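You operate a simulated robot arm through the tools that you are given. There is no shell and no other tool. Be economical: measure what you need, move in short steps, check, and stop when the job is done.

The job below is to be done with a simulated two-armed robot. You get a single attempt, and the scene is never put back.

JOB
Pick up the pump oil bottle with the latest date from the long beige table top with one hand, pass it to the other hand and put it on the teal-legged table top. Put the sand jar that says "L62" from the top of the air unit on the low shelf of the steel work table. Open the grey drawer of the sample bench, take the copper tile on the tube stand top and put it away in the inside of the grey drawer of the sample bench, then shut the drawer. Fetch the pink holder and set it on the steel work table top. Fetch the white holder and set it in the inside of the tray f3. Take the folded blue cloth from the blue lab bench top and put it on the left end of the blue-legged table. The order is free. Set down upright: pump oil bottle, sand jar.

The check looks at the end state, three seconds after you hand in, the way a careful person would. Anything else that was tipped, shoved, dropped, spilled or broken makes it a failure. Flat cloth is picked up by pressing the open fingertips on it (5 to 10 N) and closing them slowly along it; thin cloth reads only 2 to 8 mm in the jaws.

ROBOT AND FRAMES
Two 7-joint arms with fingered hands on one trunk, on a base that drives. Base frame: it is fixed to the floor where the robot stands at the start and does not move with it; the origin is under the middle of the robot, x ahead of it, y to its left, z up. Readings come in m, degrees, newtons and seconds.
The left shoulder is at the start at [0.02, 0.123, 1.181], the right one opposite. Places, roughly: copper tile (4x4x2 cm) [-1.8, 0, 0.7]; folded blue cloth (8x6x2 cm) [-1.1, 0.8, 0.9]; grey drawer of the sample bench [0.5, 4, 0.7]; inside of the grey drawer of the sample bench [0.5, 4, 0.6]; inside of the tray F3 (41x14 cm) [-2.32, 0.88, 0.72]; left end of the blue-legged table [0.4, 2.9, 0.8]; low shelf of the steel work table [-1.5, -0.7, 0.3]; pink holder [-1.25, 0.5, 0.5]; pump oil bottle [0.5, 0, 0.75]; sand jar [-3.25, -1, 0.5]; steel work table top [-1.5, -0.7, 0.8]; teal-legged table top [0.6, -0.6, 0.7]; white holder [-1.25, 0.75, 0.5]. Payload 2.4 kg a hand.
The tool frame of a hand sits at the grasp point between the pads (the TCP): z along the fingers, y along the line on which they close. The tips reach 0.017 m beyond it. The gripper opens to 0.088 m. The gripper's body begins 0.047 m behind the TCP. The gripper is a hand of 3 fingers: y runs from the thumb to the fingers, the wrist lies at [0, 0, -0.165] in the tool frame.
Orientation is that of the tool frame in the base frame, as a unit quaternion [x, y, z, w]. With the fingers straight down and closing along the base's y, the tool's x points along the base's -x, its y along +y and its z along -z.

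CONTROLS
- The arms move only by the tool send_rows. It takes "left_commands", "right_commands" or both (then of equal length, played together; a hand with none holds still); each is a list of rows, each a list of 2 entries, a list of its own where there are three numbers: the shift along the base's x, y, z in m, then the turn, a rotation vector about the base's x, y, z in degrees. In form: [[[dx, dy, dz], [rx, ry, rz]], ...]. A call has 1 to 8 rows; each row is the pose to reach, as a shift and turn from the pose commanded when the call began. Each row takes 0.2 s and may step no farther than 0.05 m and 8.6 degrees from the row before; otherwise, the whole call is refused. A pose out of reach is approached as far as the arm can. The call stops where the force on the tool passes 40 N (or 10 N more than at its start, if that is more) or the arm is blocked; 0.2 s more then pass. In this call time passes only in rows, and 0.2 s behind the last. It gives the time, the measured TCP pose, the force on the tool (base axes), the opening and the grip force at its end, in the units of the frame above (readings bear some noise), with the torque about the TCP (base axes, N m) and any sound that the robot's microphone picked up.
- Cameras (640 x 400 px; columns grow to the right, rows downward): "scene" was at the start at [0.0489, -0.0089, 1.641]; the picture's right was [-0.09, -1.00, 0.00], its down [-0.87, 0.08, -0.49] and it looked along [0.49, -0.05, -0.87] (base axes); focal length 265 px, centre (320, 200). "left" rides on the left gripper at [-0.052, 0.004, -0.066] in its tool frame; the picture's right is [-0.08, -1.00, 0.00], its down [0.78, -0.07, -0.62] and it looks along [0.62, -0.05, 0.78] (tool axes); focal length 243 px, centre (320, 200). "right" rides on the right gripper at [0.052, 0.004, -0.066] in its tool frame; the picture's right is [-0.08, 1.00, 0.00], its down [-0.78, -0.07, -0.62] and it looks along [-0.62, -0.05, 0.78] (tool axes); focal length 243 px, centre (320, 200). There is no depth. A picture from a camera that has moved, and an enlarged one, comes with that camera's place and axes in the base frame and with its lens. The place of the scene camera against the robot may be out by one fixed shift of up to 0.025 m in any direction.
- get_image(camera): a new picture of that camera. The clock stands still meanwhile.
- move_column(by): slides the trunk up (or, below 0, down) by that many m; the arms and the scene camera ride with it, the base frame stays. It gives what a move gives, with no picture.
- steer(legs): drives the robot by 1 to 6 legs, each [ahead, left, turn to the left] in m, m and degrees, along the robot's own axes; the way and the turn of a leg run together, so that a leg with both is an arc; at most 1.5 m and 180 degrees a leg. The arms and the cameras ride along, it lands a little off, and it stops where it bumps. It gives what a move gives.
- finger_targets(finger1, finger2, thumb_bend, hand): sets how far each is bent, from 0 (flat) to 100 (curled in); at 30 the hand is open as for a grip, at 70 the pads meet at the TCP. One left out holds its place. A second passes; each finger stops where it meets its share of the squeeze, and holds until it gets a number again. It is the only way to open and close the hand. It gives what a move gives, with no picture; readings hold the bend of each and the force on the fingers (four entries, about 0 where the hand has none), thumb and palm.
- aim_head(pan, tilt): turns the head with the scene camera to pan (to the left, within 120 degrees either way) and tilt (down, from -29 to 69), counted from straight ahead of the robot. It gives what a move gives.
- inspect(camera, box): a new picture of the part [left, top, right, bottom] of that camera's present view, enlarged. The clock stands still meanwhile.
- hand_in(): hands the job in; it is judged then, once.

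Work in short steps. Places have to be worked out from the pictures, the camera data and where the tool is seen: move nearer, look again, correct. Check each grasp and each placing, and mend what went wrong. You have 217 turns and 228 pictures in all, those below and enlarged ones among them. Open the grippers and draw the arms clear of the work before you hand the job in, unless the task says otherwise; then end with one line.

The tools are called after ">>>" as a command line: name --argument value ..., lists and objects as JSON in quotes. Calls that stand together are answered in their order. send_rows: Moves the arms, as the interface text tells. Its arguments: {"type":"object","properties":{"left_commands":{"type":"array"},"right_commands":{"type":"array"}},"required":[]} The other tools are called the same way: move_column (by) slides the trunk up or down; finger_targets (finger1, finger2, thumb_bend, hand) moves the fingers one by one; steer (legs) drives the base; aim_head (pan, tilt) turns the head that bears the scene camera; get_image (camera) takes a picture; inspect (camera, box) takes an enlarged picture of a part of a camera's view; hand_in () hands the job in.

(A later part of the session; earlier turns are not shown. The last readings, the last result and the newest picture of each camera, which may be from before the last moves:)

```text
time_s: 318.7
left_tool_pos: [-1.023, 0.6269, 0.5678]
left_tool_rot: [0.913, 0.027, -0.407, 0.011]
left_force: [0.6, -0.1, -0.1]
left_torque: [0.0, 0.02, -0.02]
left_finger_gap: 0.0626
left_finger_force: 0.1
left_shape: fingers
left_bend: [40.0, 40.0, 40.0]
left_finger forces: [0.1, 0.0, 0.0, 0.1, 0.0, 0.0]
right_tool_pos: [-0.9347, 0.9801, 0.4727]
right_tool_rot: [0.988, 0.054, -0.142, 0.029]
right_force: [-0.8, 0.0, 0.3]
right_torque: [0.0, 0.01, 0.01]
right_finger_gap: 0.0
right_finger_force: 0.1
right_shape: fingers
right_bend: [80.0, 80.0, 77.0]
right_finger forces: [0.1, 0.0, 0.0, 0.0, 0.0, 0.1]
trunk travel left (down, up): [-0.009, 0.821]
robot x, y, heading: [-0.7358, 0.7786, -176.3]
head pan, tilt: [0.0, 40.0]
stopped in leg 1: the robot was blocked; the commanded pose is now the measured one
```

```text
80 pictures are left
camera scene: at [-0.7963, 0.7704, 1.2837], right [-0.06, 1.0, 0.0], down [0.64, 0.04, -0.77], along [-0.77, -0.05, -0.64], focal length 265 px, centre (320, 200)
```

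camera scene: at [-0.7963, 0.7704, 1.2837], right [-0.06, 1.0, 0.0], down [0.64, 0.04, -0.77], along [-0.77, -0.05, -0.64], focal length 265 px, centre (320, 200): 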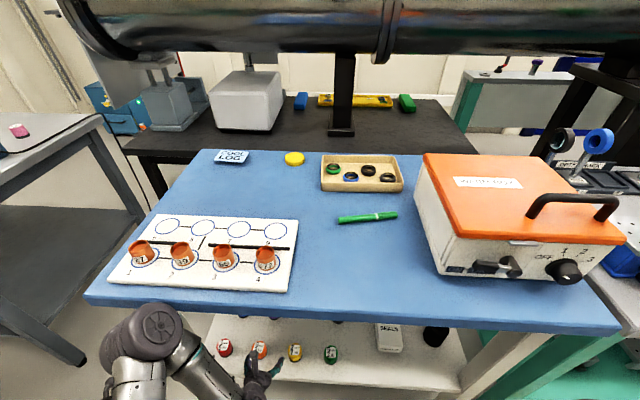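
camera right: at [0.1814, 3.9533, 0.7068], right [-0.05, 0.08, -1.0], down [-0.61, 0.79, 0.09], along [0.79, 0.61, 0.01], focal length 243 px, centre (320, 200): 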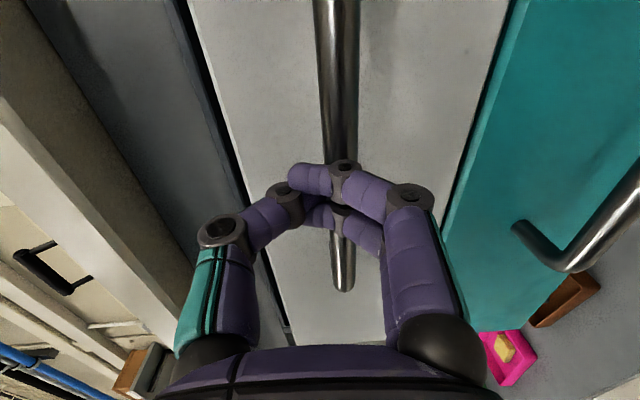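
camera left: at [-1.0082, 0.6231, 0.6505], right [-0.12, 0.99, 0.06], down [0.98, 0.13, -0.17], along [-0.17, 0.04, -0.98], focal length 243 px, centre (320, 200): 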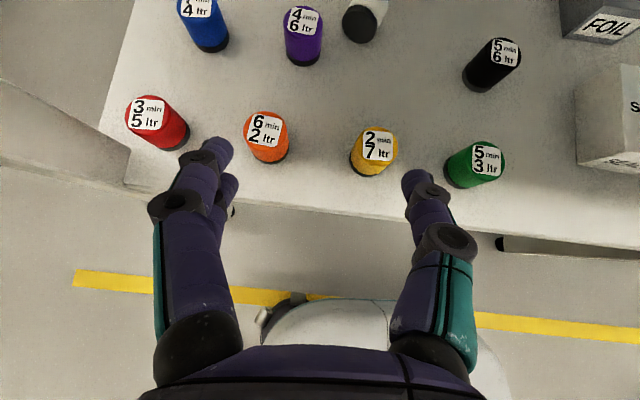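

The left elbow touches the bench front when bent. I back up and straighten, extend the left arm first over the pieces (elbow then lies lower), and then drive in.

>>> steer --legs '[[-0.08, 0, -3.7]]'

>>> send_rows --left_commands '[[[-0.045, 0, -0.01], [0, 0, 0]], [[-0.09, 0, -0.02], [0, 0, 0]], [[-0.135, 0, -0.03], [0, 0, 0]], [[-0.175, 0, -0.045], [0, 0, 0]], [[-0.21, 0, -0.06], [0, 0, 0]]]'

>>> get_image --camera "left"

```text
time_s: 319.7
left_tool_pos: [-0.9545, 0.6488, 0.5673]
left_tool_rot: [0.914, -0.002, -0.407, -0.001]
left_force: [-1.0, -0.5, 1.1]
left_torque: [0.0, 0.03, 0.01]
left_finger_gap: 0.0624
left_finger_force: 0.1
left_shape: fingers
left_bend: [40.0, 40.0, 40.0]
left_finger forces: [0.0, 0.0, 0.0, 0.1, 0.0, 0.1]
right_tool_pos: [-0.841, 0.9948, 0.4723]
right_tool_rot: [0.989, 0.022, -0.142, 0.023]
right_force: [-0.6, 0.4, 0.1]
right_torque: [-0.04, -0.02, -0.02]
right_finger_gap: 0.0001
right_finger_force: 0.0
right_shape: fingers
right_bend: [80.0, 80.0, 77.0]
right_finger forces: [0.0, 0.0, 0.1, 0.0, 0.1, 0.1]
trunk travel left (down, up): [-0.009, 0.821]
robot x, y, heading: [-0.6585, 0.7784, 179.6]
head pan, tilt: [0.0, 40.0]
```

```text
time_s: 320.9
left_tool_pos: [-1.1641, 0.6477, 0.5047]
left_tool_rot: [0.914, -0.004, -0.405, -0.003]
left_force: [-0.2, -0.5, 0.7]
left_torque: [-0.01, -0.01, 0.0]
left_finger_gap: 0.0621
left_finger_force: 0.1
left_shape: fingers
left_bend: [40.0, 40.0, 40.0]
left_finger forces: [0.0, 0.1, 0.1, 0.0, 0.1, 0.0]
right_tool_pos: [-0.8397, 0.9946, 0.4718]
right_tool_rot: [0.989, 0.023, -0.142, 0.024]
right_force: [-0.1, -0.1, -1.1]
right_torque: [0.0, -0.03, 0.01]
right_finger_gap: 0.0
right_finger_force: 0.0
right_shape: fingers
right_bend: [80.0, 80.0, 77.0]
right_finger forces: [0.0, 0.0, 0.0, 0.0, 0.0, 0.0]
trunk travel left (down, up): [-0.009, 0.821]
robot x, y, heading: [-0.6565, 0.7814, 179.9]
head pan, tilt: [0.0, 40.0]
```

```text
79 pictures are left
camera left: at [-1.1492, 0.6434, 0.5881], right [-0.05, 1.0, 0.06], down [0.99, 0.06, -0.16], along [-0.16, 0.06, -0.98], focal length 243 px, centre (320, 200)
```

left: 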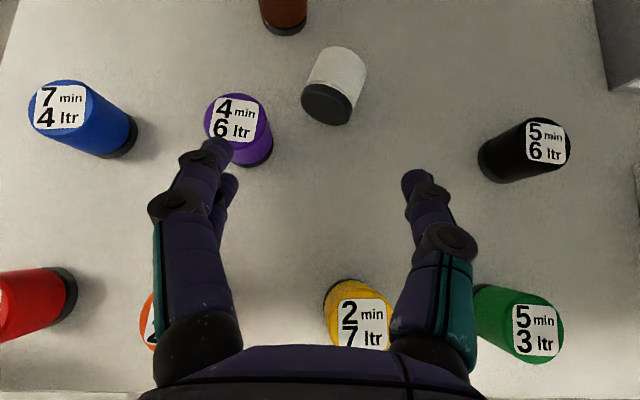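

White lies at about (-1.26, 0.658), pointing slightly right. I narrow the fingers a little, drive in 10 cm at this height and check.

>>> finger_targets --hand "left" --finger1 43 --finger2 43 --thumb_bend 43

>>> steer --legs '[[0.095, -0.012, 0]]'

>>> get_image --camera "left"

```text
time_s: 321.9
left_tool_pos: [-1.1629, 0.6493, 0.5058]
left_tool_rot: [0.914, -0.002, -0.406, -0.001]
left_force: [-0.9, 0.6, 0.4]
left_torque: [0.02, -0.03, 0.01]
left_finger_gap: 0.0564
left_finger_force: 0.0
left_shape: fingers
left_bend: [43.0, 43.0, 43.0]
left_finger forces: [0.0, 0.1, 0.0, 0.1, 0.1, 0.0]
right_tool_pos: [-0.8412, 0.9951, 0.4715]
right_tool_rot: [0.989, 0.022, -0.141, 0.024]
right_force: [0.6, -0.4, 0.0]
right_torque: [0.01, 0.0, 0.01]
right_finger_gap: 0.0002
right_finger_force: 0.2
right_shape: fingers
right_bend: [80.0, 80.0, 77.0]
right_finger forces: [0.1, 0.0, 0.0, 0.0, 0.0, 0.0]
trunk travel left (down, up): [-0.009, 0.821]
robot x, y, heading: [-0.6555, 0.7814, 180.1]
head pan, tilt: [0.0, 40.0]
```

```text
time_s: 323.0
left_tool_pos: [-1.224, 0.651, 0.499]
left_tool_rot: [0.917, 0.002, -0.399, 0.002]
left_force: [-0.3, 1.1, -0.3]
left_torque: [0.01, -0.01, -0.04]
left_finger_gap: 0.0564
left_finger_force: 0.1
left_shape: fingers
left_bend: [43.0, 43.0, 43.0]
left_finger forces: [0.1, 0.0, 0.0, 0.0, 0.0, 0.0]
right_tool_pos: [-0.9136, 1.0018, 0.4735]
right_tool_rot: [0.989, 0.029, -0.144, 0.025]
right_force: [-0.5, 0.3, 0.4]
right_torque: [0.0, -0.02, 0.0]
right_finger_gap: 0.0
right_finger_force: 0.1
right_shape: fingers
right_bend: [80.0, 80.0, 77.0]
right_finger forces: [0.0, 0.0, 0.1, 0.0, 0.1, 0.1]
trunk travel left (down, up): [-0.009, 0.821]
robot x, y, heading: [-0.728, 0.7896, -179.4]
head pan, tilt: [0.0, 40.0]
stopped in leg 1: the robot was blocked; the commanded pose is now the measured one
```

```text
78 pictures are left
camera left: at [-1.2116, 0.6466, 0.5817], right [-0.06, 1.0, 0.06], down [0.99, 0.07, -0.15], along [-0.15, 0.05, -0.99], focal length 243 px, centre (320, 200)
```

left: 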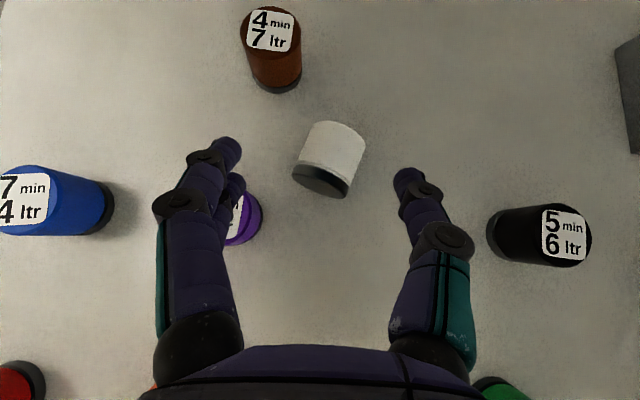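

The elbow stops the base at x -0.728, but white's near half is still within reach. I reach down to (-1.25, 0.66) with the hand turned slightly to match it.

>>> send_rows --left_commands '[[[-0.012, 0.006, -0.02], [0, 0, -4]], [[-0.022, 0.01, -0.04], [0, 0, -8]], [[-0.027, 0.01, -0.056], [0, 0, -8]], [[-0.027, 0.01, -0.066], [0, 0, -8]]]'

>>> get_image --camera "left"

```text
time_s: 324.0
left_tool_pos: [-1.2537, 0.6615, 0.435]
left_tool_rot: [0.915, -0.062, -0.397, -0.026]
left_force: [-0.4, 0.0, -0.7]
left_torque: [-0.01, -0.02, 0.02]
left_finger_gap: 0.0564
left_finger_force: 0.1
left_shape: fingers
left_bend: [43.0, 43.0, 43.0]
left_finger forces: [0.0, 0.1, 0.0, 0.0, 0.1, 0.1]
left hand out of reach, approached as far as the arm can: row 4
right_tool_pos: [-0.9152, 1.0027, 0.4711]
right_tool_rot: [0.989, 0.028, -0.142, 0.025]
right_force: [-0.6, 0.4, 0.2]
right_torque: [0.01, -0.02, -0.02]
right_finger_gap: 0.0
right_finger_force: 0.1
right_shape: fingers
right_bend: [80.0, 80.0, 77.0]
right_finger forces: [0.0, 0.0, 0.0, 0.1, 0.0, 0.0]
trunk travel left (down, up): [-0.009, 0.821]
robot x, y, heading: [-0.7287, 0.7879, -179.4]
head pan, tilt: [0.0, 40.0]
```

```text
77 pictures are left
camera left: at [-1.2415, 0.655, 0.5177], right [0.08, 1.0, 0.06], down [0.99, -0.07, -0.15], along [-0.14, 0.07, -0.99], focal length 243 px, centre (320, 200)
```

left: 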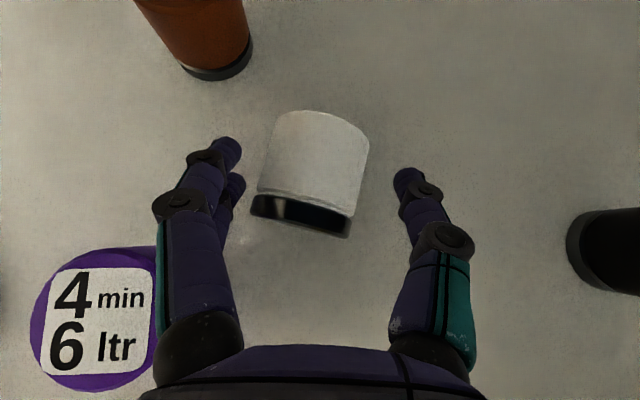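

White lies nicely between the fingers. I lower the trunk the last 7 mm and close.

>>> move_column --by -0.007

>>> finger_targets --hand "left" --finger1 60 --finger2 60 --thumb_bend 60

>>> finger_targets --hand "left" --finger1 78 --finger2 78 --thumb_bend 78

>>> get_image --camera "left"

```text
time_s: 324.6
left_tool_pos: [-1.2533, 0.6601, 0.4269]
left_tool_rot: [0.915, -0.062, -0.397, -0.025]
left_force: [0.6, 0.9, -0.1]
left_torque: [-0.01, -0.04, -0.02]
left_finger_gap: 0.0562
left_finger_force: 0.2
left_shape: fingers
left_bend: [43.0, 43.0, 43.0]
left_finger forces: [0.0, 0.0, 0.0, 0.0, 0.0, 0.0]
right_tool_pos: [-0.915, 1.0025, 0.4653]
right_tool_rot: [0.989, 0.027, -0.141, 0.025]
right_force: [-0.3, 0.3, -0.1]
right_torque: [0.03, 0.0, 0.03]
right_finger_gap: 0.0002
right_finger_force: 0.0
right_shape: fingers
right_bend: [80.0, 80.0, 77.0]
right_finger forces: [0.1, 0.0, 0.0, 0.1, 0.0, 0.0]
trunk travel left (down, up): [-0.002, 0.828]
robot x, y, heading: [-0.7274, 0.7917, -179.0]
head pan, tilt: [0.0, 40.0]
```

```text
time_s: 325.6
left_tool_pos: [-1.2537, 0.6604, 0.4274]
left_tool_rot: [0.915, -0.062, -0.398, -0.025]
left_force: [0.5, 0.3, 0.0]
left_torque: [0.01, 0.03, 0.0]
left_finger_gap: 0.0323
left_finger_force: 3.7
left_shape: fingers
left_bend: [54.0, 54.0, 56.0]
left_finger forces: [2.2, 2.3, 0.0, 0.1, 4.1, 0.0]
right_tool_pos: [-0.917, 1.0039, 0.4646]
right_tool_rot: [0.989, 0.027, -0.141, 0.025]
right_force: [0.2, 0.0, 0.0]
right_torque: [0.0, -0.01, -0.03]
right_finger_gap: 0.0001
right_finger_force: 0.2
right_shape: fingers
right_bend: [80.0, 80.0, 77.0]
right_finger forces: [0.0, 0.1, 0.1, 0.0, 0.0, 0.1]
trunk travel left (down, up): [-0.002, 0.828]
robot x, y, heading: [-0.7277, 0.7871, -179.3]
head pan, tilt: [0.0, 40.0]
```

```text
time_s: 326.6
left_tool_pos: [-1.2545, 0.6594, 0.4276]
left_tool_rot: [0.915, -0.061, -0.398, -0.025]
left_force: [-0.1, 0.6, 0.1]
left_torque: [0.02, -0.03, -0.04]
left_finger_gap: 0.0294
left_finger_force: 18.1
left_shape: fingers
left_bend: [68.0, 69.0, 61.0]
left_finger forces: [9.3, 9.4, 0.0, 0.0, 17.8, 0.0]
right_tool_pos: [-0.9172, 1.0025, 0.4639]
right_tool_rot: [0.989, 0.027, -0.142, 0.025]
right_force: [0.8, 0.3, 0.2]
right_torque: [-0.01, 0.0, 0.02]
right_finger_gap: 0.0003
right_finger_force: 0.1
right_shape: fingers
right_bend: [80.0, 80.0, 77.0]
right_finger forces: [0.1, 0.0, 0.0, 0.0, 0.1, 0.0]
trunk travel left (down, up): [-0.002, 0.828]
robot x, y, heading: [-0.7304, 0.7896, -179.2]
head pan, tilt: [0.0, 40.0]
```

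```text
76 pictures are left
camera left: at [-1.2416, 0.6543, 0.5108], right [0.07, 1.0, 0.06], down [0.99, -0.07, -0.15], along [-0.14, 0.07, -0.99], focal length 243 px, centre (320, 200)
```

left: 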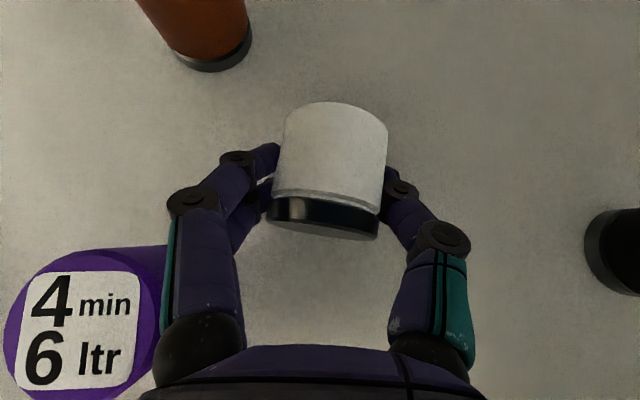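

The grip is good (18 N). I lift slightly, back 3 cm, then raise well above the front row before withdrawing.

>>> send_rows --left_commands '[[[0.005, 0, 0.02], [0, 0, 0]], [[0.02, 0, 0.04], [0, 0, 0]], [[0.03, 0, 0.07], [0, 0, 0]], [[0.03, 0, 0.085], [0, 0, 0]]]'

>>> get_image --camera "left"

```text
time_s: 327.6
left_tool_pos: [-1.2532, 0.6613, 0.4269]
left_tool_rot: [0.915, -0.061, -0.397, -0.024]
left_force: [0.5, 0.6, -0.6]
left_torque: [-0.02, -0.01, 0.01]
left_finger_gap: 0.0299
left_finger_force: 18.2
left_shape: fingers
left_bend: [68.0, 69.0, 61.0]
left_finger forces: [9.4, 9.4, 0.0, 0.1, 17.8, 0.1]
left hand out of reach, approached as far as the arm can: row 1, 2, 3, 4
right_tool_pos: [-0.9153, 1.0023, 0.464]
right_tool_rot: [0.989, 0.027, -0.141, 0.025]
right_force: [1.3, 1.8, 0.6]
right_torque: [0.0, 0.02, 0.02]
right_finger_gap: 0.0003
right_finger_force: 0.0
right_shape: fingers
right_bend: [80.0, 80.0, 77.0]
right_finger forces: [0.0, 0.1, 0.1, 0.0, 0.0, 0.1]
trunk travel left (down, up): [-0.002, 0.828]
robot x, y, heading: [-0.7254, 0.7914, -179.4]
head pan, tilt: [0.0, 40.0]
```

```text
75 pictures are left
camera left: at [-1.2416, 0.6543, 0.5108], right [0.07, 1.0, 0.06], down [0.99, -0.07, -0.15], along [-0.14, 0.07, -0.99], focal length 243 px, centre (320, 200)
```

left: 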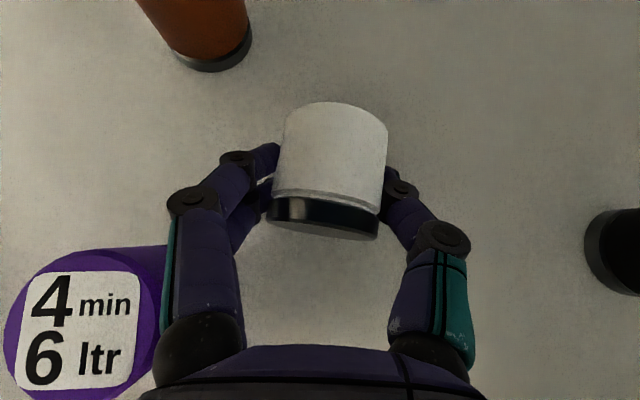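

The arm is at its reach limit, so I use the base and trunk instead: back 1.5 cm, then raise the trunk 6 cm.

>>> steer --legs '[[-0.015, 0, 0]]'

>>> move_column --by 0.02

>>> send_rows --left_commands '[[[0.02, 0, 0.01], [0, 0, 0]], [[0.04, 0, 0.03], [0, 0, 0]], [[0.05, 0, 0.05], [0, 0, 0]], [[0.05, 0, 0.07], [0, 0, 0]]]'

>>> get_image --camera "left"

```text
time_s: 328.4
left_tool_pos: [-1.2388, 0.6591, 0.4276]
left_tool_rot: [0.916, -0.062, -0.396, -0.025]
left_force: [0.2, 0.4, -0.5]
left_torque: [-0.04, 0.0, -0.02]
left_finger_gap: 0.0296
left_finger_force: 18.0
left_shape: fingers
left_bend: [68.0, 69.0, 61.0]
left_finger forces: [9.4, 9.5, 0.0, 0.1, 17.7, 0.0]
right_tool_pos: [-0.8999, 1.002, 0.4645]
right_tool_rot: [0.989, 0.027, -0.141, 0.025]
right_force: [-1.1, -0.4, 0.2]
right_torque: [-0.03, 0.0, 0.0]
right_finger_gap: 0.0001
right_finger_force: 0.0
right_shape: fingers
right_bend: [80.0, 80.0, 77.0]
right_finger forces: [0.0, 0.0, 0.0, 0.0, 0.1, 0.0]
trunk travel left (down, up): [-0.002, 0.828]
robot x, y, heading: [-0.7109, 0.7898, -179.4]
head pan, tilt: [0.0, 40.0]
```

```text
time_s: 329.0
left_tool_pos: [-1.2388, 0.6604, 0.4477]
left_tool_rot: [0.915, -0.061, -0.398, -0.025]
left_force: [-0.1, 0.4, -0.8]
left_torque: [0.01, -0.03, 0.0]
left_finger_gap: 0.0295
left_finger_force: 18.6
left_shape: fingers
left_bend: [68.0, 69.0, 61.0]
left_finger forces: [9.4, 9.5, 0.1, 0.0, 17.8, 0.1]
right_tool_pos: [-0.9005, 1.0023, 0.4837]
right_tool_rot: [0.989, 0.027, -0.141, 0.026]
right_force: [-0.5, -0.3, 0.0]
right_torque: [-0.02, 0.03, -0.03]
right_finger_gap: 0.0
right_finger_force: 0.0
right_shape: fingers
right_bend: [80.0, 80.0, 77.0]
right_finger forces: [0.0, 0.0, 0.1, 0.0, 0.0, 0.0]
trunk travel left (down, up): [-0.022, 0.808]
robot x, y, heading: [-0.7158, 0.7928, -179.6]
head pan, tilt: [0.0, 40.0]
```

```text
time_s: 330.0
left_tool_pos: [-1.238, 0.6607, 0.4473]
left_tool_rot: [0.915, -0.062, -0.397, -0.025]
left_force: [0.0, -0.4, -1.2]
left_torque: [0.0, -0.02, 0.0]
left_finger_gap: 0.0299
left_finger_force: 18.0
left_shape: fingers
left_bend: [68.0, 69.0, 61.0]
left_finger forces: [9.4, 9.4, 0.0, 0.0, 17.7, 0.0]
left hand out of reach, approached as far as the arm can: row 1, 2, 3, 4
right_tool_pos: [-0.902, 1.0035, 0.4839]
right_tool_rot: [0.989, 0.028, -0.141, 0.025]
right_force: [-0.6, 0.1, 0.5]
right_torque: [-0.04, 0.03, 0.0]
right_finger_gap: 0.0001
right_finger_force: 0.2
right_shape: fingers
right_bend: [80.0, 80.0, 77.0]
right_finger forces: [0.0, 0.1, 0.0, 0.0, 0.1, 0.1]
trunk travel left (down, up): [-0.022, 0.808]
robot x, y, heading: [-0.711, 0.7868, -179.5]
head pan, tilt: [0.0, 40.0]
```

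```text
74 pictures are left
camera left: at [-1.2263, 0.6544, 0.5307], right [0.07, 1.0, 0.06], down [0.99, -0.07, -0.15], along [-0.14, 0.07, -0.99], focal length 243 px, centre (320, 200)
```

left: 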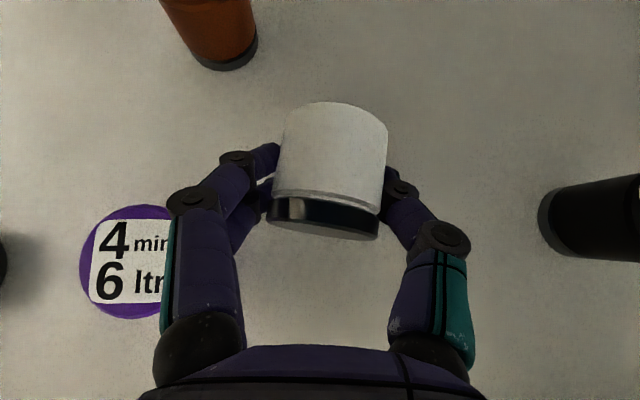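

White is off the shelf. I raise the trunk 5 cm more, then drive straight back.

>>> move_column --by 0.05

>>> get_image --camera "scene"

>>> steer --legs '[[-0.3, 0, 0]]'

>>> get_image --camera "scene"

>>> get_image --camera "left"

```text
time_s: 331.0
left_tool_pos: [-1.239, 0.66, 0.4972]
left_tool_rot: [0.915, -0.062, -0.397, -0.025]
left_force: [0.1, -0.6, -0.8]
left_torque: [0.01, 0.0, -0.02]
left_finger_gap: 0.0298
left_finger_force: 17.8
left_shape: fingers
left_bend: [68.0, 69.0, 61.0]
left_finger forces: [9.4, 9.4, 0.1, 0.1, 17.9, 0.1]
right_tool_pos: [-0.9, 1.0032, 0.5348]
right_tool_rot: [0.989, 0.028, -0.141, 0.025]
right_force: [-0.3, -0.2, -0.5]
right_torque: [0.0, 0.03, -0.01]
right_finger_gap: 0.0
right_finger_force: 0.0
right_shape: fingers
right_bend: [80.0, 80.0, 77.0]
right_finger forces: [0.0, 0.0, 0.0, 0.0, 0.0, 0.1]
trunk travel left (down, up): [-0.072, 0.758]
robot x, y, heading: [-0.7134, 0.7927, -179.3]
head pan, tilt: [0.0, 40.0]
```

```text
73 pictures are left
camera scene: at [-0.7757, 0.7867, 1.3465], right [-0.01, 1.0, 0.0], down [0.64, 0.01, -0.77], along [-0.77, -0.01, -0.64], focal length 265 px, centre (320, 200)
```

scene: 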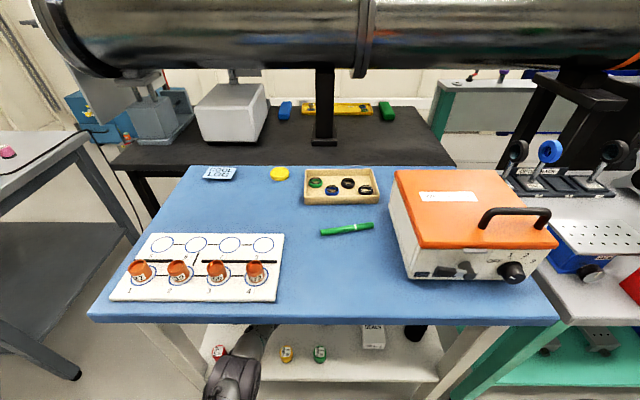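

```text
time_s: 333.0
left_tool_pos: [-0.9351, 0.6624, 0.4971]
left_tool_rot: [0.916, -0.059, -0.397, -0.024]
left_force: [0.1, 0.0, -1.2]
left_torque: [0.01, -0.04, 0.01]
left_finger_gap: 0.0297
left_finger_force: 18.4
left_shape: fingers
left_bend: [68.0, 69.0, 61.0]
left_finger forces: [9.4, 9.4, 0.0, 0.1, 17.8, 0.1]
right_tool_pos: [-0.5989, 1.0057, 0.5349]
right_tool_rot: [0.989, 0.03, -0.142, 0.025]
right_force: [0.3, -0.8, 0.1]
right_torque: [0.0, -0.01, 0.02]
right_finger_gap: 0.0
right_finger_force: 0.0
right_shape: fingers
right_bend: [80.0, 80.0, 77.0]
right_finger forces: [0.1, 0.0, 0.1, 0.1, 0.0, 0.0]
trunk travel left (down, up): [-0.072, 0.758]
robot x, y, heading: [-0.4116, 0.7946, -179.0]
head pan, tilt: [0.0, 40.0]
```

```text
72 pictures are left
camera scene: at [-0.4735, 0.7903, 1.3465], right [-0.01, 1.0, 0.0], down [0.64, 0.01, -0.77], along [-0.77, -0.01, -0.64], focal length 265 px, centre (320, 200)
```

scene: 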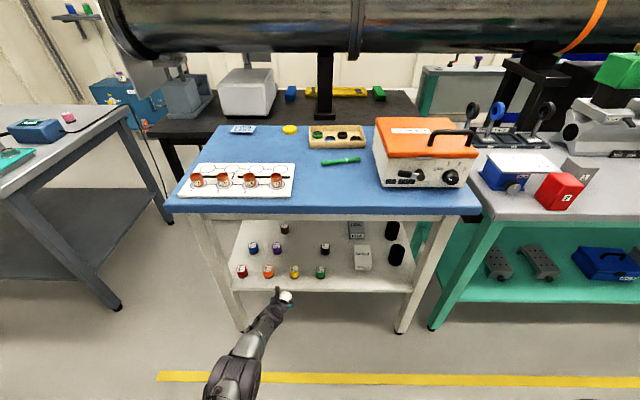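

```text
71 pictures are left
camera left: at [-0.9235, 0.656, 0.5807], right [0.07, 1.0, 0.06], down [0.99, -0.06, -0.15], along [-0.14, 0.07, -0.99], focal length 243 px, centre (320, 200)
```

left: 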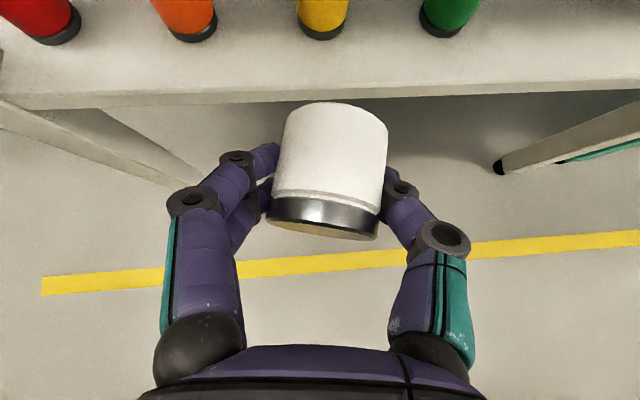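

White is held and all the others still stand. Now I raise the trunk, retract the left arm, and drive round the south side of the steel table toward the back of the tube stand.

>>> move_column --by 0.5

>>> send_rows --left_commands '[[[0.03, 0, 0.01], [0, 0, 4]], [[0.07, 0, 0.02], [0, 0, 7]], [[0.11, 0, 0.03], [0, 0, 7]], [[0.15, 0, 0.04], [0, 0, 7]], [[0.19, 0, 0.05], [0, 0, 7]], [[0.22, 0, 0.06], [0, 0, 7]]]'

>>> steer --legs '[[0, 0, 89], [1.2, 0, 0], [1.1, 0, 0]]'

>>> aim_head --pan -60 --tilt 35

>>> get_image --camera "scene"

```text
refused: 0.5 is not a number from -0.4 to 0.4
```

```text
time_s: 334.4
left_tool_pos: [-0.7178, 0.6612, 0.5585]
left_tool_rot: [0.917, -0.003, -0.399, 0.0]
left_force: [0.9, 0.0, 0.4]
left_torque: [-0.01, 0.0, 0.0]
left_finger_gap: 0.0287
left_finger_force: 16.2
left_shape: fingers
left_bend: [71.0, 71.0, 61.0]
left_finger forces: [8.7, 8.1, 0.0, 0.0, 15.9, 0.1]
left hand out of reach, approached as far as the arm can: row 1, 2
right_tool_pos: [-0.5991, 1.0058, 0.5347]
right_tool_rot: [0.989, 0.029, -0.141, 0.025]
right_force: [1.3, 0.8, -1.7]
right_torque: [-0.02, 0.03, -0.01]
right_finger_gap: 0.0
right_finger_force: 0.1
right_shape: fingers
right_bend: [80.0, 80.0, 77.0]
right_finger forces: [0.0, 0.0, 0.0, 0.0, 0.1, 0.0]
trunk travel left (down, up): [-0.072, 0.758]
robot x, y, heading: [-0.4107, 0.7928, -179.2]
head pan, tilt: [0.0, 40.0]
```

```text
time_s: 349.5
left_tool_pos: [-0.3112, -1.8199, 0.5576]
left_tool_rot: [0.666, 0.631, -0.288, 0.275]
left_force: [0.7, -0.8, -0.2]
left_torque: [-0.01, 0.02, -0.02]
left_finger_gap: 0.0287
left_finger_force: 16.3
left_shape: fingers
left_bend: [71.0, 71.0, 61.0]
left_finger forces: [8.5, 8.0, 0.0, 0.0, 15.8, 0.0]
right_tool_pos: [-0.6478, -1.6857, 0.5345]
right_tool_rot: [0.695, 0.705, -0.084, 0.116]
right_force: [-0.1, 0.0, -0.1]
right_torque: [-0.02, 0.0, -0.01]
right_finger_gap: 0.0
right_finger_force: 0.1
right_shape: fingers
right_bend: [80.0, 80.0, 77.0]
right_finger forces: [0.0, 0.1, 0.0, 0.0, 0.0, 0.1]
trunk travel left (down, up): [-0.072, 0.758]
robot x, y, heading: [-0.4264, -1.508, -91.6]
head pan, tilt: [0.0, 40.0]
```

```text
time_s: 350.8
left_tool_pos: [-0.311, -1.8204, 0.5575]
left_tool_rot: [0.666, 0.631, -0.288, 0.275]
left_force: [-0.4, 0.9, -0.8]
left_torque: [-0.01, -0.01, 0.02]
left_finger_gap: 0.0287
left_finger_force: 16.5
left_shape: fingers
left_bend: [71.0, 71.0, 61.0]
left_finger forces: [8.6, 8.0, 0.0, 0.1, 15.9, 0.1]
right_tool_pos: [-0.6483, -1.6861, 0.535]
right_tool_rot: [0.695, 0.705, -0.084, 0.116]
right_force: [0.1, 1.0, 0.0]
right_torque: [0.01, -0.01, 0.01]
right_finger_gap: 0.0
right_finger_force: 0.1
right_shape: fingers
right_bend: [80.0, 80.0, 77.0]
right_finger forces: [0.0, 0.1, 0.0, 0.1, 0.1, 0.0]
trunk travel left (down, up): [-0.072, 0.758]
robot x, y, heading: [-0.4284, -1.5055, -92.0]
head pan, tilt: [-60.0, 35.0]
```

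```text
70 pictures are left
camera scene: at [-0.5016, -1.5324, 1.3541], right [-0.47, 0.88, 0.0], down [0.51, 0.27, -0.82], along [-0.72, -0.39, -0.57], focal length 265 px, centre (320, 200)
```

scene: 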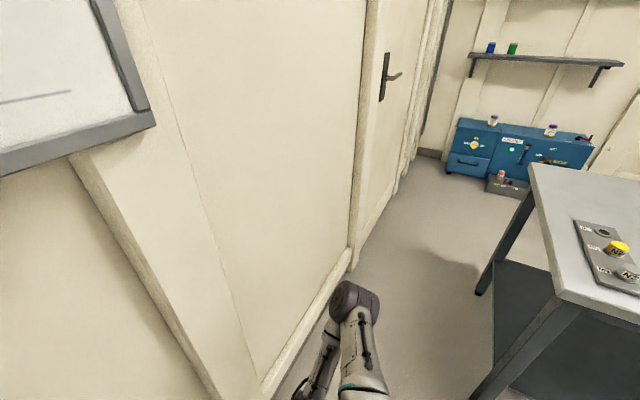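

The way is clear along the wall side. I raise the trunk, turn right, drive west past the table, then turn north and look.

>>> move_column --by 0.4

>>> steer --legs '[[0, 0, -88], [1.0, 0.03, 0], [1.0, 0, 0], [0, 0, -90]]'

>>> aim_head --pan 0 --tilt 25

>>> get_image --camera "scene"

>>> aim_head --pan 60 --tilt 40

>>> get_image --camera "scene"

```text
time_s: 354.6
left_tool_pos: [-0.3094, -1.8202, 0.9582]
left_tool_rot: [0.666, 0.631, -0.287, 0.275]
left_force: [0.8, 0.6, -1.1]
left_torque: [0.01, 0.0, -0.01]
left_finger_gap: 0.0284
left_finger_force: 16.2
left_shape: fingers
left_bend: [71.0, 71.0, 61.0]
left_finger forces: [8.6, 7.9, 0.1, 0.1, 15.7, 0.1]
right_tool_pos: [-0.6478, -1.6863, 0.9341]
right_tool_rot: [0.695, 0.704, -0.085, 0.116]
right_force: [0.4, -0.1, -0.2]
right_torque: [0.0, 0.01, -0.01]
right_finger_gap: 0.0002
right_finger_force: 0.0
right_shape: fingers
right_bend: [80.0, 80.0, 77.0]
right_finger forces: [0.0, 0.0, 0.0, 0.1, 0.0, 0.0]
trunk travel left (down, up): [-0.472, 0.358]
robot x, y, heading: [-0.4248, -1.5089, -92.0]
head pan, tilt: [-60.0, 35.0]
```

```text
time_s: 372.2
left_tool_pos: [-2.5754, -1.2805, 0.9592]
left_tool_rot: [0.653, -0.645, -0.284, -0.278]
left_force: [-0.4, 0.4, -0.9]
left_torque: [0.05, -0.01, -0.01]
left_finger_gap: 0.0284
left_finger_force: 16.2
left_shape: fingers
left_bend: [71.0, 71.0, 61.0]
left_finger forces: [8.6, 7.8, 0.1, 0.0, 15.6, 0.1]
right_tool_pos: [-2.2288, -1.3908, 0.9352]
right_tool_rot: [0.728, -0.671, -0.119, -0.08]
right_force: [0.2, -0.2, -0.9]
right_torque: [0.02, 0.0, 0.01]
right_finger_gap: 0.0
right_finger_force: 0.1
right_shape: fingers
right_bend: [80.0, 80.0, 77.0]
right_finger forces: [0.0, 0.0, 0.1, 0.0, 0.0, 0.1]
trunk travel left (down, up): [-0.472, 0.358]
robot x, y, heading: [-2.4374, -1.5786, 92.0]
head pan, tilt: [-60.0, 35.0]
```

```text
time_s: 373.5
left_tool_pos: [-2.5746, -1.279, 0.9589]
left_tool_rot: [0.653, -0.645, -0.285, -0.278]
left_force: [0.7, -0.5, -0.8]
left_torque: [-0.01, 0.01, 0.0]
left_finger_gap: 0.0287
left_finger_force: 15.9
left_shape: fingers
left_bend: [71.0, 71.0, 61.0]
left_finger forces: [8.7, 7.9, 0.0, 0.0, 15.6, 0.0]
right_tool_pos: [-2.2281, -1.3902, 0.9351]
right_tool_rot: [0.728, -0.671, -0.119, -0.08]
right_force: [0.6, -0.3, -0.1]
right_torque: [-0.02, -0.01, 0.0]
right_finger_gap: 0.0
right_finger_force: 0.0
right_shape: fingers
right_bend: [80.0, 80.0, 77.0]
right_finger forces: [0.0, 0.0, 0.0, 0.0, 0.0, 0.0]
trunk travel left (down, up): [-0.472, 0.358]
robot x, y, heading: [-2.4341, -1.579, 91.9]
head pan, tilt: [0.0, 25.0]
```

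```text
69 pictures are left
camera scene: at [-2.4362, -1.5134, 1.7698], right [1.0, 0.03, 0.0], down [0.01, -0.42, -0.91], along [-0.03, 0.91, -0.42], focal length 265 px, centre (320, 200)
```

scene: 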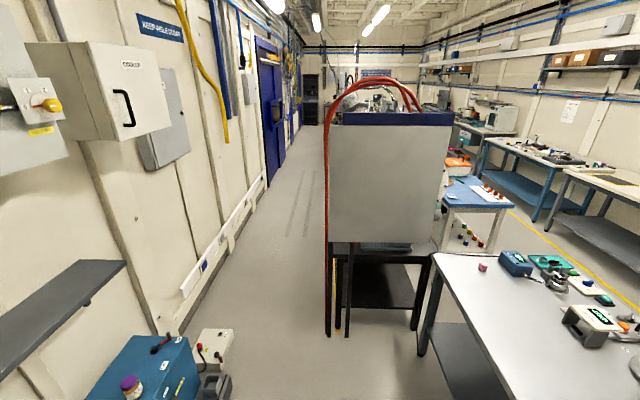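

```text
time_s: 374.8
left_tool_pos: [-2.5752, -1.2793, 0.9583]
left_tool_rot: [0.653, -0.645, -0.284, -0.279]
left_force: [0.1, 0.5, -1.1]
left_torque: [0.01, 0.01, 0.0]
left_finger_gap: 0.0287
left_finger_force: 16.2
left_shape: fingers
left_bend: [71.0, 71.0, 61.0]
left_finger forces: [8.6, 7.9, 0.1, 0.0, 15.6, 0.0]
right_tool_pos: [-2.2287, -1.3901, 0.9344]
right_tool_rot: [0.728, -0.67, -0.119, -0.081]
right_force: [0.0, -0.2, -0.7]
right_torque: [0.0, -0.02, 0.01]
right_finger_gap: 0.0001
right_finger_force: 0.0
right_shape: fingers
right_bend: [80.0, 80.0, 77.0]
right_finger forces: [0.1, 0.0, 0.0, 0.0, 0.0, 0.0]
trunk travel left (down, up): [-0.472, 0.358]
robot x, y, heading: [-2.437, -1.5801, 92.1]
head pan, tilt: [60.0, 40.0]
```

```text
68 pictures are left
camera scene: at [-2.5081, -1.5655, 1.7465], right [0.47, 0.88, 0.0], down [0.57, -0.3, -0.77], along [-0.68, 0.36, -0.64], focal length 265 px, centre (320, 200)
```

scene: 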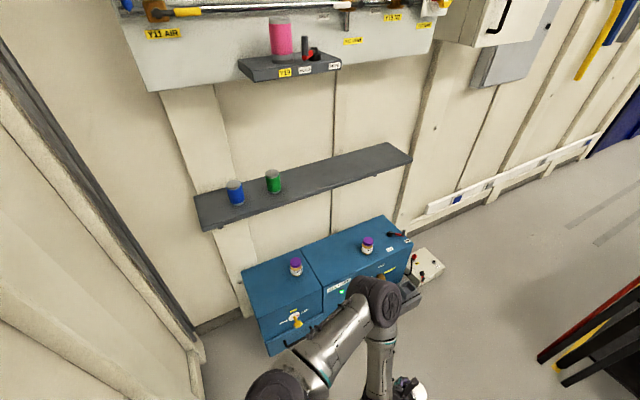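

The west aisle is wide. I'll travel north sideways, facing west (arms over open floor), then turn to face the tube stand's back at F3.

>>> steer --legs '[[0, 0, 88], [0.2, 0, 0], [0, -1.2, 0], [0.08, -0.2, 0], [0, -1.05, 0]]'

>>> aim_head --pan -110 --tilt 45

>>> get_image --camera "scene"

```text
time_s: 391.9
left_tool_pos: [-3.0116, 0.7094, 0.9586]
left_tool_rot: [0.918, -0.011, -0.397, -0.003]
left_force: [-0.1, -0.1, -1.3]
left_torque: [-0.01, -0.02, 0.01]
left_finger_gap: 0.0283
left_finger_force: 16.5
left_shape: fingers
left_bend: [71.0, 71.0, 61.0]
left_finger forces: [8.6, 8.0, 0.0, 0.0, 15.6, 0.0]
right_tool_pos: [-2.8867, 1.0525, 0.9351]
right_tool_rot: [0.989, 0.021, -0.141, 0.025]
right_force: [0.2, -0.1, 0.0]
right_torque: [-0.01, 0.01, -0.03]
right_finger_gap: 0.0
right_finger_force: 0.0
right_shape: fingers
right_bend: [80.0, 80.0, 77.0]
right_finger forces: [0.0, 0.0, 0.0, 0.0, 0.1, 0.1]
trunk travel left (down, up): [-0.472, 0.358]
robot x, y, heading: [-2.7011, 0.8365, 179.8]
head pan, tilt: [60.0, 40.0]
```

```text
time_s: 394.5
left_tool_pos: [-3.0107, 0.71, 0.9578]
left_tool_rot: [0.917, -0.013, -0.398, -0.003]
left_force: [-0.5, -0.1, -1.0]
left_torque: [0.01, -0.03, 0.0]
left_finger_gap: 0.0282
left_finger_force: 15.5
left_shape: fingers
left_bend: [71.0, 71.0, 61.0]
left_finger forces: [8.6, 7.9, 0.0, 0.1, 15.6, 0.0]
right_tool_pos: [-2.8867, 1.0516, 0.9341]
right_tool_rot: [0.989, 0.022, -0.142, 0.025]
right_force: [-0.6, -0.4, -0.2]
right_torque: [-0.01, -0.02, 0.0]
right_finger_gap: 0.0001
right_finger_force: 0.0
right_shape: fingers
right_bend: [80.0, 80.0, 77.0]
right_finger forces: [0.1, 0.0, 0.0, 0.0, 0.1, 0.0]
trunk travel left (down, up): [-0.472, 0.358]
robot x, y, heading: [-2.7031, 0.8345, 179.9]
head pan, tilt: [-110.0, 45.0]
```

```text
67 pictures are left
camera scene: at [-2.6516, 0.9098, 1.7393], right [0.94, -0.34, 0.0], down [-0.24, -0.66, -0.71], along [0.24, 0.66, -0.71], focal length 265 px, centre (320, 200)
```

scene: 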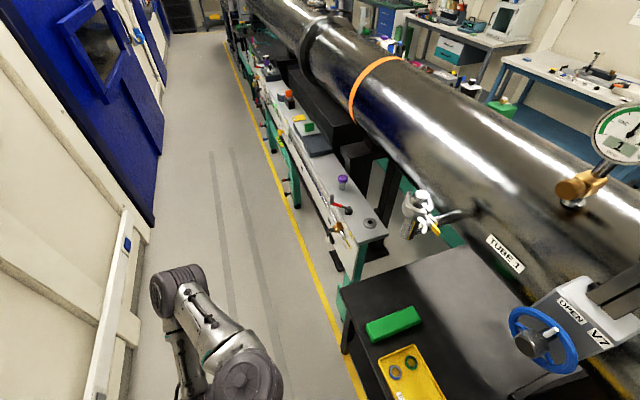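

The yellow tray with rings is on the near (west) edge of the stand. I step back a little, turn round to face it, and look.

>>> steer --legs '[[0.12, 0, 0], [0, 0, 180]]'

>>> aim_head --pan 0 --tilt 50

>>> get_image --camera "scene"

>>> get_image --camera "left"

```text
time_s: 403.1
left_tool_pos: [-2.5138, 0.9651, 0.9587]
left_tool_rot: [0.008, 0.917, -0.001, 0.398]
left_force: [-0.9, 0.7, -1.7]
left_torque: [0.01, 0.02, -0.01]
left_finger_gap: 0.0281
left_finger_force: 16.2
left_shape: fingers
left_bend: [71.0, 71.0, 61.0]
left_finger forces: [8.4, 7.8, 0.0, 0.1, 15.5, 0.1]
right_tool_pos: [-2.6354, 0.6227, 0.9347]
right_tool_rot: [-0.025, 0.989, 0.024, 0.141]
right_force: [-0.8, 0.6, 0.0]
right_torque: [-0.01, 0.0, 0.02]
right_finger_gap: 0.0002
right_finger_force: 0.1
right_shape: fingers
right_bend: [80.0, 80.0, 77.0]
right_finger forces: [0.0, 0.0, 0.1, 0.0, 0.0, 0.1]
trunk travel left (down, up): [-0.472, 0.358]
robot x, y, heading: [-2.8228, 0.8353, 0.3]
head pan, tilt: [-110.0, 45.0]
```

```text
time_s: 405.0
left_tool_pos: [-2.5138, 0.9654, 0.9573]
left_tool_rot: [0.009, 0.917, -0.002, 0.398]
left_force: [0.3, 0.7, -0.1]
left_torque: [-0.03, 0.03, 0.0]
left_finger_gap: 0.028
left_finger_force: 16.2
left_shape: fingers
left_bend: [71.0, 71.0, 61.0]
left_finger forces: [8.5, 7.8, 0.1, 0.0, 15.4, 0.0]
right_tool_pos: [-2.6351, 0.6227, 0.9351]
right_tool_rot: [-0.025, 0.989, 0.025, 0.141]
right_force: [0.7, 0.4, -0.2]
right_torque: [0.01, -0.02, 0.02]
right_finger_gap: 0.0
right_finger_force: 0.0
right_shape: fingers
right_bend: [80.0, 80.0, 77.0]
right_finger forces: [0.0, 0.1, 0.0, 0.0, 0.0, 0.0]
trunk travel left (down, up): [-0.472, 0.358]
robot x, y, heading: [-2.8253, 0.8375, 0.3]
head pan, tilt: [0.0, 50.0]
```

```text
66 pictures are left
camera scene: at [-2.7616, 0.8341, 1.7323], right [0.0, -1.0, 0.0], down [-0.77, 0.0, -0.64], along [0.64, 0.0, -0.77], focal length 265 px, centre (320, 200)
```

scene: 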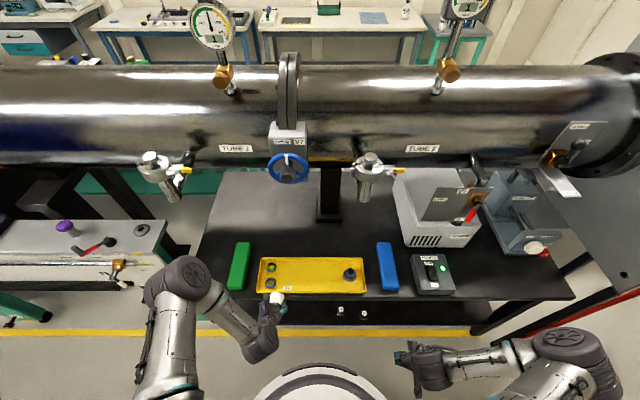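

```text
65 pictures are left
camera left: at [-2.5259, 0.9692, 1.0416], right [0.04, -1.0, 0.06], down [-0.99, -0.05, -0.15], along [0.15, -0.05, -0.99], focal length 243 px, centre (320, 200)
```

left: 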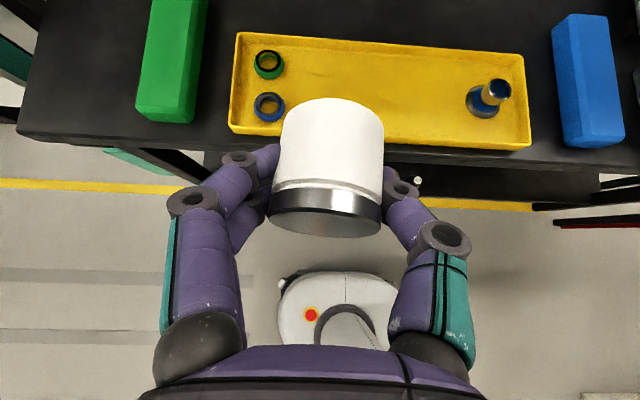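

The tray's middle, around (-2.32, 0.865), is free. I check the tray's label and drive 10 cm closer.

>>> inspect --camera "scene" --box '[245, 245, 375, 300]'

>>> steer --legs '[[0.1, 0, 0]]'

>>> send_rows --left_commands '[[[0.02, -0.025, 0], [0, 0, 0]], [[0.045, -0.05, 0], [0, 0, 0]], [[0.07, -0.075, -0.01], [0, 0, 0]], [[0.09, -0.1, -0.02], [0, 0, 0]]]'

>>> get_image --camera "left"

```text
4.92 times, centred on (310, 272) of scene
camera zoom: at [-2.7616, 0.8341, 1.7323], right [0.0, -1.0, 0.0], down [-0.77, 0.0, -0.64], along [0.64, 0.0, -0.77], focal length 1305 px, centre (369, -157)
```

zoom: 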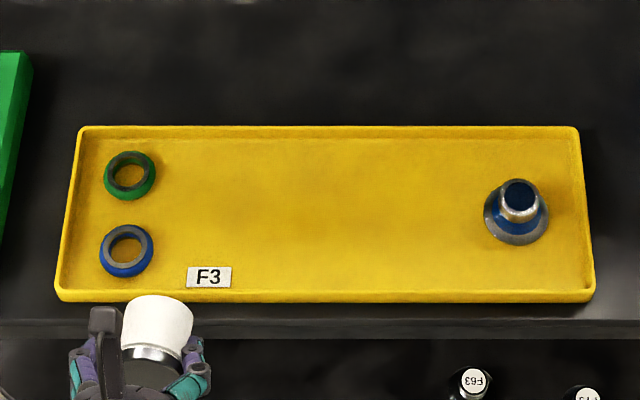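

```text
time_s: 406.1
left_tool_pos: [-2.4126, 0.9658, 0.957]
left_tool_rot: [0.008, 0.918, -0.001, 0.397]
left_force: [0.2, -0.2, 0.0]
left_torque: [0.01, 0.01, 0.02]
left_finger_gap: 0.0281
left_finger_force: 15.5
left_shape: fingers
left_bend: [71.0, 71.0, 61.0]
left_finger forces: [8.6, 7.8, 0.0, 0.0, 15.5, 0.0]
right_tool_pos: [-2.5335, 0.6236, 0.9331]
right_tool_rot: [-0.024, 0.989, 0.024, 0.141]
right_force: [0.6, 0.5, 0.5]
right_torque: [0.01, -0.01, -0.01]
right_finger_gap: 0.0
right_finger_force: 0.0
right_shape: fingers
right_bend: [80.0, 80.0, 77.0]
right_finger forces: [0.0, 0.0, 0.0, 0.0, 0.1, 0.1]
trunk travel left (down, up): [-0.472, 0.358]
robot x, y, heading: [-2.7205, 0.836, 0.4]
head pan, tilt: [0.0, 50.0]
```

```text
time_s: 407.1
left_tool_pos: [-2.3239, 0.8644, 0.9398]
left_tool_rot: [0.008, 0.917, -0.001, 0.398]
left_force: [0.1, -0.2, -0.8]
left_torque: [0.02, -0.02, 0.01]
left_finger_gap: 0.0278
left_finger_force: 16.1
left_shape: fingers
left_bend: [71.0, 71.0, 61.0]
left_finger forces: [8.6, 7.8, 0.0, 0.0, 15.6, 0.0]
right_tool_pos: [-2.5333, 0.6242, 0.9357]
right_tool_rot: [-0.025, 0.989, 0.025, 0.141]
right_force: [-0.7, 0.3, 0.2]
right_torque: [0.03, 0.02, 0.04]
right_finger_gap: 0.0
right_finger_force: 0.0
right_shape: fingers
right_bend: [80.0, 80.0, 77.0]
right_finger forces: [0.0, 0.1, 0.0, 0.0, 0.0, 0.1]
trunk travel left (down, up): [-0.472, 0.358]
robot x, y, heading: [-2.7186, 0.8341, 0.2]
head pan, tilt: [0.0, 50.0]
```

```text
63 pictures are left
camera left: at [-2.3355, 0.8683, 1.023], right [0.04, -1.0, 0.06], down [-0.99, -0.05, -0.15], along [0.15, -0.05, -0.99], focal length 243 px, centre (320, 200)
```

left: 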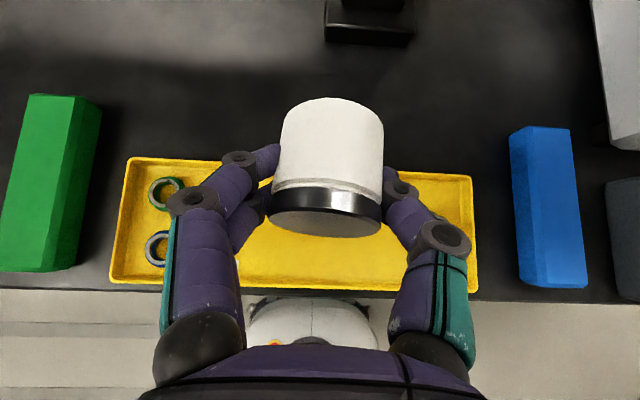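

It is tray F3. The holder is above its middle, so I lower the trunk and then the arm to contact.

>>> move_column --by -0.15

>>> send_rows --left_commands '[[[0, 0, -0.015], [0, 0, 0]], [[0, 0, -0.025], [0, 0, 0]], [[0, 0, -0.032], [0, 0, 0]], [[0, 0, -0.038], [0, 0, 0]], [[0, 0, -0.044], [0, 0, 0]], [[0, 0, -0.05], [0, 0, 0]], [[0, 0, -0.055], [0, 0, 0]]]'

>>> get_image --camera "left"

```text
time_s: 408.9
left_tool_pos: [-2.3239, 0.8655, 0.7903]
left_tool_rot: [0.008, 0.917, -0.002, 0.398]
left_force: [0.1, -0.3, -0.7]
left_torque: [0.0, 0.02, 0.0]
left_finger_gap: 0.0276
left_finger_force: 15.9
left_shape: fingers
left_bend: [71.0, 71.0, 61.0]
left_finger forces: [8.5, 7.8, 0.0, 0.0, 15.5, 0.1]
right_tool_pos: [-2.5344, 0.6236, 0.7842]
right_tool_rot: [-0.024, 0.989, 0.024, 0.141]
right_force: [-0.7, -0.2, 0.8]
right_torque: [0.05, -0.01, -0.01]
right_finger_gap: 0.0001
right_finger_force: 0.1
right_shape: fingers
right_bend: [80.0, 80.0, 77.0]
right_finger forces: [0.1, 0.1, 0.0, 0.0, 0.1, 0.0]
trunk travel left (down, up): [-0.322, 0.508]
robot x, y, heading: [-2.7204, 0.8367, 0.3]
head pan, tilt: [0.0, 50.0]
```

```text
time_s: 410.4
left_tool_pos: [-2.3197, 0.8653, 0.7436]
left_tool_rot: [0.008, 0.913, 0.0, 0.408]
left_force: [-3.6, 3.5, 20.8]
left_torque: [0.29, -0.1, 0.05]
left_finger_gap: 0.0244
left_finger_force: 26.0
left_shape: fingers
left_bend: [72.0, 76.0, 65.0]
left_finger forces: [9.5, 26.7, 0.0, 0.0, 16.0, 0.0]
right_tool_pos: [-2.5357, 0.623, 0.7838]
right_tool_rot: [-0.024, 0.989, 0.025, 0.141]
right_force: [0.0, -0.1, -0.2]
right_torque: [0.01, 0.0, 0.04]
right_finger_gap: 0.0
right_finger_force: 0.0
right_shape: fingers
right_bend: [80.0, 80.0, 77.0]
right_finger forces: [0.0, 0.1, 0.0, 0.0, 0.0, 0.1]
trunk travel left (down, up): [-0.322, 0.508]
robot x, y, heading: [-2.7207, 0.8361, 0.4]
head pan, tilt: [0.0, 50.0]
stopped in row 7 (left hand): the force on the tool passed its limit at 45 N (the readings are from after the stop); the commanded pose is now the measured one
```

```text
62 pictures are left
camera left: at [-2.3338, 0.8695, 0.8268], right [0.04, -1.0, 0.06], down [-0.98, -0.05, -0.17], along [0.17, -0.05, -0.98], focal length 243 px, centre (320, 200)
```

left: 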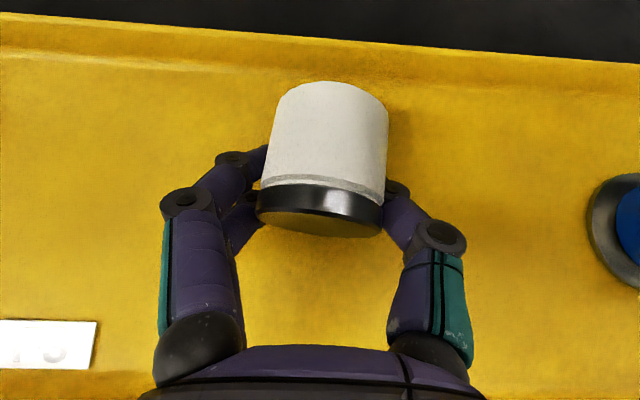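

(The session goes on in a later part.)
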